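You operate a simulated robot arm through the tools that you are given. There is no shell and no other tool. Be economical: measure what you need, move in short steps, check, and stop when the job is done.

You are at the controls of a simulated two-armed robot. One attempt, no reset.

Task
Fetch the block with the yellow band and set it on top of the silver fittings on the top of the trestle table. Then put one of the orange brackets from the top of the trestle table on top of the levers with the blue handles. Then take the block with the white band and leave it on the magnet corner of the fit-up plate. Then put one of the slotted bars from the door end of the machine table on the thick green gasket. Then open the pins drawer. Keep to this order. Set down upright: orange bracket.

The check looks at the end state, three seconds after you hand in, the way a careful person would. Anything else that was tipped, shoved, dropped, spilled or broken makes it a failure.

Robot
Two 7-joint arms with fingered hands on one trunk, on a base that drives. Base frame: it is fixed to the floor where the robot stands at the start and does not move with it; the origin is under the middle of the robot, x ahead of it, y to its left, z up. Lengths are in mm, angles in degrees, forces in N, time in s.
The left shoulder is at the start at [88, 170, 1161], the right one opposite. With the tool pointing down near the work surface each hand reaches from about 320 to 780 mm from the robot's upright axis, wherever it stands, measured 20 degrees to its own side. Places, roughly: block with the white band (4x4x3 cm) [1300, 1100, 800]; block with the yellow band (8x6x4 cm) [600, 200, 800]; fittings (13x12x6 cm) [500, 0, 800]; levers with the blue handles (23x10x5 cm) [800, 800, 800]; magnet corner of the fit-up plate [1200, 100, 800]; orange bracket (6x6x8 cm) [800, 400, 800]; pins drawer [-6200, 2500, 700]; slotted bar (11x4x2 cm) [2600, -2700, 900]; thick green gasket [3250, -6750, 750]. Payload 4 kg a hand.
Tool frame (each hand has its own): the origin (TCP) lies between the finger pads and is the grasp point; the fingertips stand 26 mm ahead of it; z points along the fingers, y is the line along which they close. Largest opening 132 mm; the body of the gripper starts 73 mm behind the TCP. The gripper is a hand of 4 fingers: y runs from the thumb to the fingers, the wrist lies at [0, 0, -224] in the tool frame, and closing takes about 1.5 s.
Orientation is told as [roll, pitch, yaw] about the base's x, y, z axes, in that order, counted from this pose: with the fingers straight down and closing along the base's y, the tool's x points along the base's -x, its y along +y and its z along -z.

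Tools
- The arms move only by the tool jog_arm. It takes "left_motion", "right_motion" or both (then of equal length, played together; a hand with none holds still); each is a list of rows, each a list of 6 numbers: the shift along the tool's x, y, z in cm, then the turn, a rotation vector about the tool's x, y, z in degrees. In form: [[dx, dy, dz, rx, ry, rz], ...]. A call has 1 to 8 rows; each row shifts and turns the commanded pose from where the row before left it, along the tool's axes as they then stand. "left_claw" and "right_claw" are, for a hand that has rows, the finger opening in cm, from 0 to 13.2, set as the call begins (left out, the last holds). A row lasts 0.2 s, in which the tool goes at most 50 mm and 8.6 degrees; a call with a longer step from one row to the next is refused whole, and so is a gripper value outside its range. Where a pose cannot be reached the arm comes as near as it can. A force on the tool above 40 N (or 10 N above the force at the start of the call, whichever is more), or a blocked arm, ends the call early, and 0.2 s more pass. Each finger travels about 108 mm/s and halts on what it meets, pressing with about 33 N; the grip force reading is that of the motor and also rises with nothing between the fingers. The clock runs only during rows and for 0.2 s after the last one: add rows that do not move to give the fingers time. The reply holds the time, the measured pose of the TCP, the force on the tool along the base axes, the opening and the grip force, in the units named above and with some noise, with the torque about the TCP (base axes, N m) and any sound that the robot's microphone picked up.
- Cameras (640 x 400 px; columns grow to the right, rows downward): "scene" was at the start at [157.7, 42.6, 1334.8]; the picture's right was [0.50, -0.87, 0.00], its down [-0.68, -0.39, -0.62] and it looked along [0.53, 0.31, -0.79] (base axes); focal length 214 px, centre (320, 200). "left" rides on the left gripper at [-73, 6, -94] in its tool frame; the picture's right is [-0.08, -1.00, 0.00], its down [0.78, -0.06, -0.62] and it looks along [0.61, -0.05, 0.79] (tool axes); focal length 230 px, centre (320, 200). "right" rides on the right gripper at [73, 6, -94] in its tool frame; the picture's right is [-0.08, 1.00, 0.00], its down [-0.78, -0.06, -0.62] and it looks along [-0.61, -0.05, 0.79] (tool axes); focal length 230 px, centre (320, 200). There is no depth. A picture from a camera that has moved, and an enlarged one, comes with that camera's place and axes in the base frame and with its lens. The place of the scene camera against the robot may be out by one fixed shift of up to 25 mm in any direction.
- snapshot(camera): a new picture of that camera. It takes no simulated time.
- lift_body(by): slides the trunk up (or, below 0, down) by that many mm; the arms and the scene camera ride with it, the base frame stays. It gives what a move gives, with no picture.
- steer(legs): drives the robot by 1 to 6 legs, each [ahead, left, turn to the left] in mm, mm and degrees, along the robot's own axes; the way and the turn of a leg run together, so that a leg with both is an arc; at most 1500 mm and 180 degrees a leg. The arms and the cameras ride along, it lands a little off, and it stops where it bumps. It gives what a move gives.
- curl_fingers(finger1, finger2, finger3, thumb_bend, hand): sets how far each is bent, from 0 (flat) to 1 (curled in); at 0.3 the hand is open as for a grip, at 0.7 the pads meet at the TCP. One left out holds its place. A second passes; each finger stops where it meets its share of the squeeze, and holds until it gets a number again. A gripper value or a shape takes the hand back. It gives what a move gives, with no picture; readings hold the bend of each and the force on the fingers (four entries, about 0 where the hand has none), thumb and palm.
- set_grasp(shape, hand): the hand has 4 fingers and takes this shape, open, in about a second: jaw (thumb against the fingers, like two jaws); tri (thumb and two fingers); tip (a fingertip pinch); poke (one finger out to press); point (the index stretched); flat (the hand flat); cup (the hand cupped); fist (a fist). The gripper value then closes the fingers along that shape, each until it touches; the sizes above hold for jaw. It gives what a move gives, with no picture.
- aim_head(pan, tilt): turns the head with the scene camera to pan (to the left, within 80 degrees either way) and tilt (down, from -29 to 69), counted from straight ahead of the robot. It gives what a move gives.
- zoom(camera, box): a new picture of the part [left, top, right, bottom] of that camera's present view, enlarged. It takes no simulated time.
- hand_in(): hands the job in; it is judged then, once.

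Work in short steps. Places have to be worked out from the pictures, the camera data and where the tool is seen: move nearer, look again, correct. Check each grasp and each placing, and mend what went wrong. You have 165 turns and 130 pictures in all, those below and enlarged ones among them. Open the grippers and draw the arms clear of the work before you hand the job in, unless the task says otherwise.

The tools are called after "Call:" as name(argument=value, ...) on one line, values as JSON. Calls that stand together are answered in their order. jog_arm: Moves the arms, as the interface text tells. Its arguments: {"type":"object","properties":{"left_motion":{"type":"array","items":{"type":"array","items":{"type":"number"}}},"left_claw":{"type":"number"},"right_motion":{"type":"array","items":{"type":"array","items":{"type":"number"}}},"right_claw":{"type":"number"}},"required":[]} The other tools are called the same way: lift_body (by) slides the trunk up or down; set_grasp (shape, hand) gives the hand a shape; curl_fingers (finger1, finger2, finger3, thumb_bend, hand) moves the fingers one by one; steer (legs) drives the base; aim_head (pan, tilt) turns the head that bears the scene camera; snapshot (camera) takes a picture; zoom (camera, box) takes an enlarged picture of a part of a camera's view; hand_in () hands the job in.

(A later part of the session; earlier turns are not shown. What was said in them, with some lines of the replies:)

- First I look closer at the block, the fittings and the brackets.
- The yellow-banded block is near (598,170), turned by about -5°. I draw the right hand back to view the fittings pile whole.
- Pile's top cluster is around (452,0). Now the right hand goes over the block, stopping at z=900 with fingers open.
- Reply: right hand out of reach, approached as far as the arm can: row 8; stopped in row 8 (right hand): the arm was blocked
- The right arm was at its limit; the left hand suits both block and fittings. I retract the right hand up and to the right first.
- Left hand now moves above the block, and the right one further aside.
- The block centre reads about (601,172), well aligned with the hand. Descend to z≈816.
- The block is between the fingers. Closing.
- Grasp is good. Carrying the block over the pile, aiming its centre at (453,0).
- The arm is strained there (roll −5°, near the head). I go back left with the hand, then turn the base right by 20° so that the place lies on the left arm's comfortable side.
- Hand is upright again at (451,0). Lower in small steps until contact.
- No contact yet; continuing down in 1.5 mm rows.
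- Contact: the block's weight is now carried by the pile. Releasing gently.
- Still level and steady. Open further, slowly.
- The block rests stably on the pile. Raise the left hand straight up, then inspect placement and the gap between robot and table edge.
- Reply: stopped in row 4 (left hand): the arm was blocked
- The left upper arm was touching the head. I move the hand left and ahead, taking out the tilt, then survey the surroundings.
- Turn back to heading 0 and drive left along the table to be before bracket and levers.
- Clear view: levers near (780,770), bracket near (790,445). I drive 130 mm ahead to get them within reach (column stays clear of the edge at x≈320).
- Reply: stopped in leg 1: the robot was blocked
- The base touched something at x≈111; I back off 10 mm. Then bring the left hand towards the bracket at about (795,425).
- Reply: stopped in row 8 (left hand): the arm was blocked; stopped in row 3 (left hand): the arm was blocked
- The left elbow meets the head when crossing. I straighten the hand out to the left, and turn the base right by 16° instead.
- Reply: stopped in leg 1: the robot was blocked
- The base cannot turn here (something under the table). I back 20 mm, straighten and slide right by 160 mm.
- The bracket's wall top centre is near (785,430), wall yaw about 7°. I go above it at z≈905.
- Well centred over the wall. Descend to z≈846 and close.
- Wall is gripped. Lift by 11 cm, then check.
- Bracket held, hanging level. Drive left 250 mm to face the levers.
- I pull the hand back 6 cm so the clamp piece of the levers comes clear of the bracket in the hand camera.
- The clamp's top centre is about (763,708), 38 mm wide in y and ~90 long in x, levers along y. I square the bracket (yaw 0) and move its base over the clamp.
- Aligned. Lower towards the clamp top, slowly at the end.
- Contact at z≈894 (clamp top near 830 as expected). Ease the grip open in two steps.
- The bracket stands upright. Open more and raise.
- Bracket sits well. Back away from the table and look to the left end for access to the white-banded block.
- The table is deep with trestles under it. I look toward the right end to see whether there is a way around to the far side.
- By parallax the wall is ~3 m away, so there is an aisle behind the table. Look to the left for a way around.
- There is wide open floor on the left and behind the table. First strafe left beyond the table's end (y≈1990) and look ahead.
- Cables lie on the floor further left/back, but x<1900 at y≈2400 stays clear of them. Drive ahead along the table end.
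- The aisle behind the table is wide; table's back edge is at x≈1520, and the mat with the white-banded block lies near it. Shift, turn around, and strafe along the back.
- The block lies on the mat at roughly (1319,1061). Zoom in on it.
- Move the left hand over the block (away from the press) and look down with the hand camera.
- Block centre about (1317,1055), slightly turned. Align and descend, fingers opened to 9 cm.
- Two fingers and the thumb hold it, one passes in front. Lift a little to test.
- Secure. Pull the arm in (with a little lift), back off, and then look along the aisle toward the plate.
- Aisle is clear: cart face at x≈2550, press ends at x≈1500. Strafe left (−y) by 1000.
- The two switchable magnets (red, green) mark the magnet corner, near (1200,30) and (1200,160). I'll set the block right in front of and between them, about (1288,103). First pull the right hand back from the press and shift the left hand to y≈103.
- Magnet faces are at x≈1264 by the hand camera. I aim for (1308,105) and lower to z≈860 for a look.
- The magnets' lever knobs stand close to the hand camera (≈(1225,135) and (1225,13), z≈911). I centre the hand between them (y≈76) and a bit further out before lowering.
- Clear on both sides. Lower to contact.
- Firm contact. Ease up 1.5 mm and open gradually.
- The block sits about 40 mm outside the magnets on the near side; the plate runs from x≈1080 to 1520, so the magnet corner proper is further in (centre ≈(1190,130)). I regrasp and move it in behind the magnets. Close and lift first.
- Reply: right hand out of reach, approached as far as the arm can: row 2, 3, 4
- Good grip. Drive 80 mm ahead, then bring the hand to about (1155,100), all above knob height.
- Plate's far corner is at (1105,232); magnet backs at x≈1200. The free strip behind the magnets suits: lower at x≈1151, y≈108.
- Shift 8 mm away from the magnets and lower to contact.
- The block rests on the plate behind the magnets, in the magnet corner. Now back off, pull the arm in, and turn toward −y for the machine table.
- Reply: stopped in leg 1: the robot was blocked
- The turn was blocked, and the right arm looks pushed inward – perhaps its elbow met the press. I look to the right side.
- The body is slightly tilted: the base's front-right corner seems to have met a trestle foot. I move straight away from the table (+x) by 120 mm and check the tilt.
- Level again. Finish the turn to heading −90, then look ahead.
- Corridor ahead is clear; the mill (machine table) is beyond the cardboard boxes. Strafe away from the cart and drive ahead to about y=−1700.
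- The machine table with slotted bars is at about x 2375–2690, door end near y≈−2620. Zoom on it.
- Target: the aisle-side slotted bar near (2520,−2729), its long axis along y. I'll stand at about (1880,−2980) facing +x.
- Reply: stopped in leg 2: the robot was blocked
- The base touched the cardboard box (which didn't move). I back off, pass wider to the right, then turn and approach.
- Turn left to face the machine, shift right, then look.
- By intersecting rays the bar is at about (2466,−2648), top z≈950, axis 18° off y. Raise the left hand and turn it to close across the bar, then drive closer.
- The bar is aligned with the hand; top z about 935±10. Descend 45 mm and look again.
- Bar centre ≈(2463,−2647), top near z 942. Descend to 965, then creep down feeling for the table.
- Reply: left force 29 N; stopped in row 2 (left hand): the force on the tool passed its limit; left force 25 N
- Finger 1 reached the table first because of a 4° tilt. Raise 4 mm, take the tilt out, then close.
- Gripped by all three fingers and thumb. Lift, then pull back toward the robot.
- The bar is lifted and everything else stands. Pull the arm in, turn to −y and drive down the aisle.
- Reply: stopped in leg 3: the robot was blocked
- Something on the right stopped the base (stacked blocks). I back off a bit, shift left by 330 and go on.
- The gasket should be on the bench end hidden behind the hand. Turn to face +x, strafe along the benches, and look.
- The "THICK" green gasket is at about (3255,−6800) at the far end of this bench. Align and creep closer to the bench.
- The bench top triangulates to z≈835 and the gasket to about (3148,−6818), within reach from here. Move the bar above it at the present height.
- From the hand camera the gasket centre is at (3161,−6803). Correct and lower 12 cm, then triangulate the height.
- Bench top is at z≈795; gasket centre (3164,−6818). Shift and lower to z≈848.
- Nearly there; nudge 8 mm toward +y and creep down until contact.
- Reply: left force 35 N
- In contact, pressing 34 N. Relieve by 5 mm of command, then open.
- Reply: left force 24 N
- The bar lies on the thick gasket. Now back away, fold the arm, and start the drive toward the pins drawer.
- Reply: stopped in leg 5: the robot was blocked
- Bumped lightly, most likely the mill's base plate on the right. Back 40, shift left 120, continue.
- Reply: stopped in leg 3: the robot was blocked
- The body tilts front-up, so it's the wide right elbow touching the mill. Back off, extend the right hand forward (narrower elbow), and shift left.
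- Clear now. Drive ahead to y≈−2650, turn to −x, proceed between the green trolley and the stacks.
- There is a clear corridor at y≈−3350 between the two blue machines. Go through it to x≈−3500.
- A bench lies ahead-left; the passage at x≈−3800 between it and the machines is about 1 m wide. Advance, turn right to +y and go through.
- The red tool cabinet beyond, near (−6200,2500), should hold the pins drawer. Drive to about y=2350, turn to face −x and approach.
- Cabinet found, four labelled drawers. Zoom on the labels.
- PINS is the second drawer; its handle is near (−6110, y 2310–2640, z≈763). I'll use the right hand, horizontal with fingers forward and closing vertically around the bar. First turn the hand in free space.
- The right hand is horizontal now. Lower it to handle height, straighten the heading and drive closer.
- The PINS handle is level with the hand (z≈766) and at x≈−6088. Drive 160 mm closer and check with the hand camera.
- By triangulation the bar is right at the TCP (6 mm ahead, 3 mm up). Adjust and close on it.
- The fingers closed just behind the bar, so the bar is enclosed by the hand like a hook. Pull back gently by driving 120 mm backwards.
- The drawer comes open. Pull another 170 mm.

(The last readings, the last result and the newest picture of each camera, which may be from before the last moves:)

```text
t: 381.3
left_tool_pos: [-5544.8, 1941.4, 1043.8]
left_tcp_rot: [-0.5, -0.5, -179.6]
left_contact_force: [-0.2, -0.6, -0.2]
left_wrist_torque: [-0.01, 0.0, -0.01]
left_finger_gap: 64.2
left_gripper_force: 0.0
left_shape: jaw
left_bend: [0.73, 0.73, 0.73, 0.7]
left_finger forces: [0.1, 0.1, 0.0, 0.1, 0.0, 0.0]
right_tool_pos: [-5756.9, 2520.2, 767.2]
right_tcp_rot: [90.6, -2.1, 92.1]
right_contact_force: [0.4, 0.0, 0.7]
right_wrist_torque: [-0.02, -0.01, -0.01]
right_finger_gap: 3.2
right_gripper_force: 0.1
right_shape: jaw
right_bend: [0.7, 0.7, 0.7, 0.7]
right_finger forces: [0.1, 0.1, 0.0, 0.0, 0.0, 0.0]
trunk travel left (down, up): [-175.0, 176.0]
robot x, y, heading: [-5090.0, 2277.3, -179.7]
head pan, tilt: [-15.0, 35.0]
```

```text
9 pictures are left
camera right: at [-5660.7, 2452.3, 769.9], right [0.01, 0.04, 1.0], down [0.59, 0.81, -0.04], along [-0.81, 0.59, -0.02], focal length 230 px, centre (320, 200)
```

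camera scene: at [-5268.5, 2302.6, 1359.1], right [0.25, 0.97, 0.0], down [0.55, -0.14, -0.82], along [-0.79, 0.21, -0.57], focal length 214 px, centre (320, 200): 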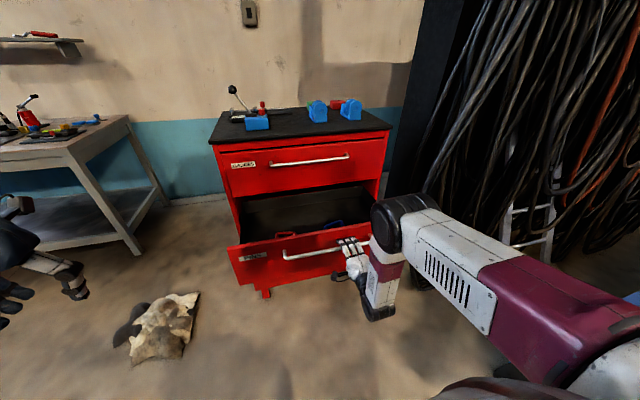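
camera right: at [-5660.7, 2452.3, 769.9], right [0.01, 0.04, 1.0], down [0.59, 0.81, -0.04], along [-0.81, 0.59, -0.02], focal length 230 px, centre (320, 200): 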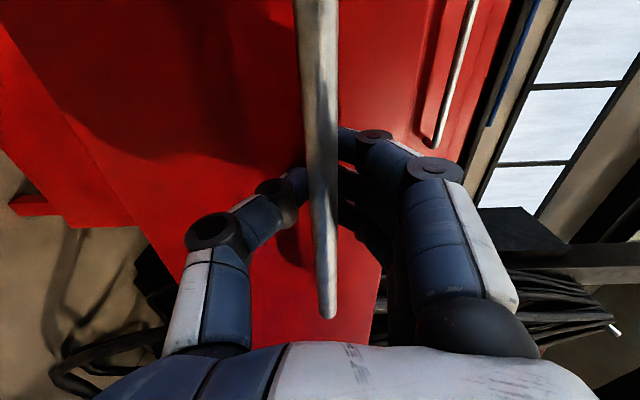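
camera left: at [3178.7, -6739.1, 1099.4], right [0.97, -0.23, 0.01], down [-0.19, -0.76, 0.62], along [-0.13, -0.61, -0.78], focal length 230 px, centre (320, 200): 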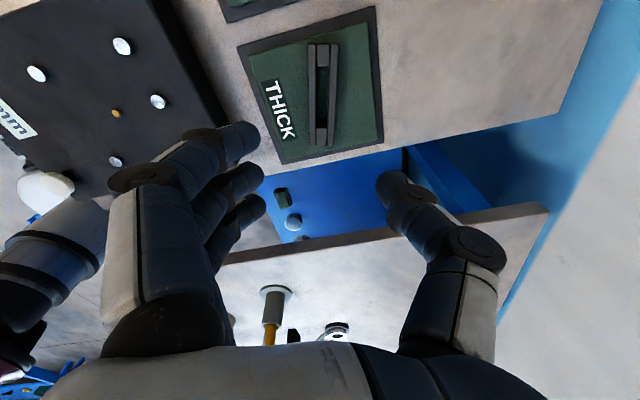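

The drawer is open by about 28 cm. Open the hand and draw straight back off the handle.

Call:
jog_arm(right_motion=[[0, 0, 0, 0, 0, 0], [0, 0, 0, 0, 0, 0], [0, 0, 0, 0, 0, 0], [0, 0, 0, 0, 0, 0], [0, 0, 0, 0, 0, 0], [0, 0, 0, 0, 0, 0]], right_claw=10)

Call:
steer(legs=[[-250, 0, 0]])

Call:
snapshot(camera="scene")

```text
t: 382.7
left_tool_pos: [-5544.2, 1940.4, 1043.4]
left_tcp_rot: [-0.5, -0.4, -179.5]
left_contact_force: [-0.9, -0.4, -0.1]
left_wrist_torque: [0.02, 0.03, 0.0]
left_finger_gap: 64.6
left_gripper_force: 0.0
left_shape: jaw
left_bend: [0.73, 0.73, 0.73, 0.7]
left_finger forces: [0.1, 0.0, 0.0, 0.0, 0.0, 0.1]
right_tool_pos: [-5758.1, 2522.0, 767.6]
right_tcp_rot: [90.5, -2.0, 92.1]
right_contact_force: [-0.5, 0.5, 0.0]
right_wrist_torque: [0.0, 0.0, -0.01]
right_finger_gap: 99.7
right_gripper_force: 0.1
right_shape: jaw
right_bend: [0.63, 0.63, 0.63, 0.59]
right_finger forces: [0.0, 0.0, 0.0, 0.0, 0.0, 0.0]
trunk travel left (down, up): [-175.0, 176.0]
robot x, y, heading: [-5089.2, 2281.8, -179.6]
head pan, tilt: [-15.0, 35.0]
```

```text
t: 384.5
left_tool_pos: [-5298.8, 1942.5, 1043.6]
left_tcp_rot: [-0.6, -0.4, -179.8]
left_contact_force: [0.5, 0.1, -0.6]
left_wrist_torque: [0.01, -0.03, -0.02]
left_finger_gap: 64.3
left_gripper_force: 0.1
left_shape: jaw
left_bend: [0.73, 0.73, 0.73, 0.7]
left_finger forces: [0.1, 0.0, 0.0, 0.0, 0.0, 0.0]
right_tool_pos: [-5510.5, 2524.4, 768.7]
right_tcp_rot: [90.6, -2.1, 92.1]
right_contact_force: [0.4, -0.4, 0.5]
right_wrist_torque: [-0.02, -0.03, -0.01]
right_finger_gap: 99.7
right_gripper_force: 0.0
right_shape: jaw
right_bend: [0.63, 0.63, 0.63, 0.59]
right_finger forces: [0.0, 0.0, 0.0, 0.0, 0.0, 0.1]
trunk travel left (down, up): [-175.0, 176.0]
robot x, y, heading: [-4843.1, 2273.8, -179.8]
head pan, tilt: [-15.0, 35.0]
```

```text
8 pictures are left
camera scene: at [-5021.4, 2304.7, 1359.0], right [0.25, 0.97, 0.0], down [0.55, -0.15, -0.82], along [-0.79, 0.21, -0.57], focal length 214 px, centre (320, 200)
```

scene: 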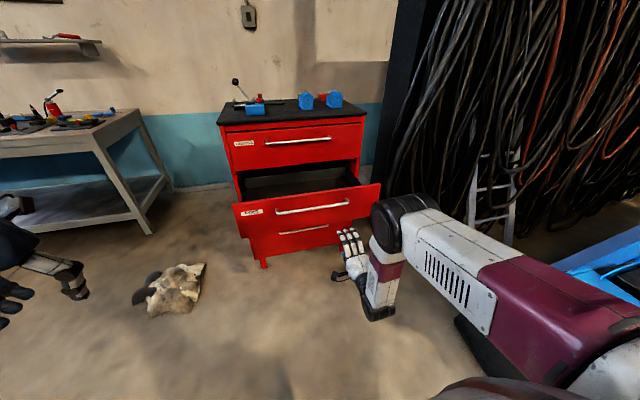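

All five jobs are done in order, the hands are open and clear of the work. Handing in.

Call:
hand_in()

```text
The job is handed in.
```

I did all five steps in order and handed the job in, but I did not go back to check the trestle table at the end.

- **Yellow-band block:** it sits level on top of the silver fittings pile.
- **Orange bracket:** it stands upright on the white clamp piece of the blue-handled levers.
- **White-band block:** it is on the fit-up plate in the strip behind the two magnets. I first set it down in front of them, then moved it in because that spot looked too far out to count as the corner.
- **Slotted bar:** the aisle-side bar from the door end lies on the "THICK" green gasket.
- **Pins drawer:** it is open by about 28 cm; the other drawers are closed.

**Bumps:** the base or arms touched things six times while driving:
- something under the front of the trestle table, twice (once when turning)
- a trestle foot or the press at the back of that table
- a cardboard box
- something in the lower aisle, probably a stack of blocks
- the mill, twice in a row

The base stopped each time, and nothing looked moved in the pictures I took afterwards. I did not look closely at the press or the fittings pile again after the bump at the back of the table.
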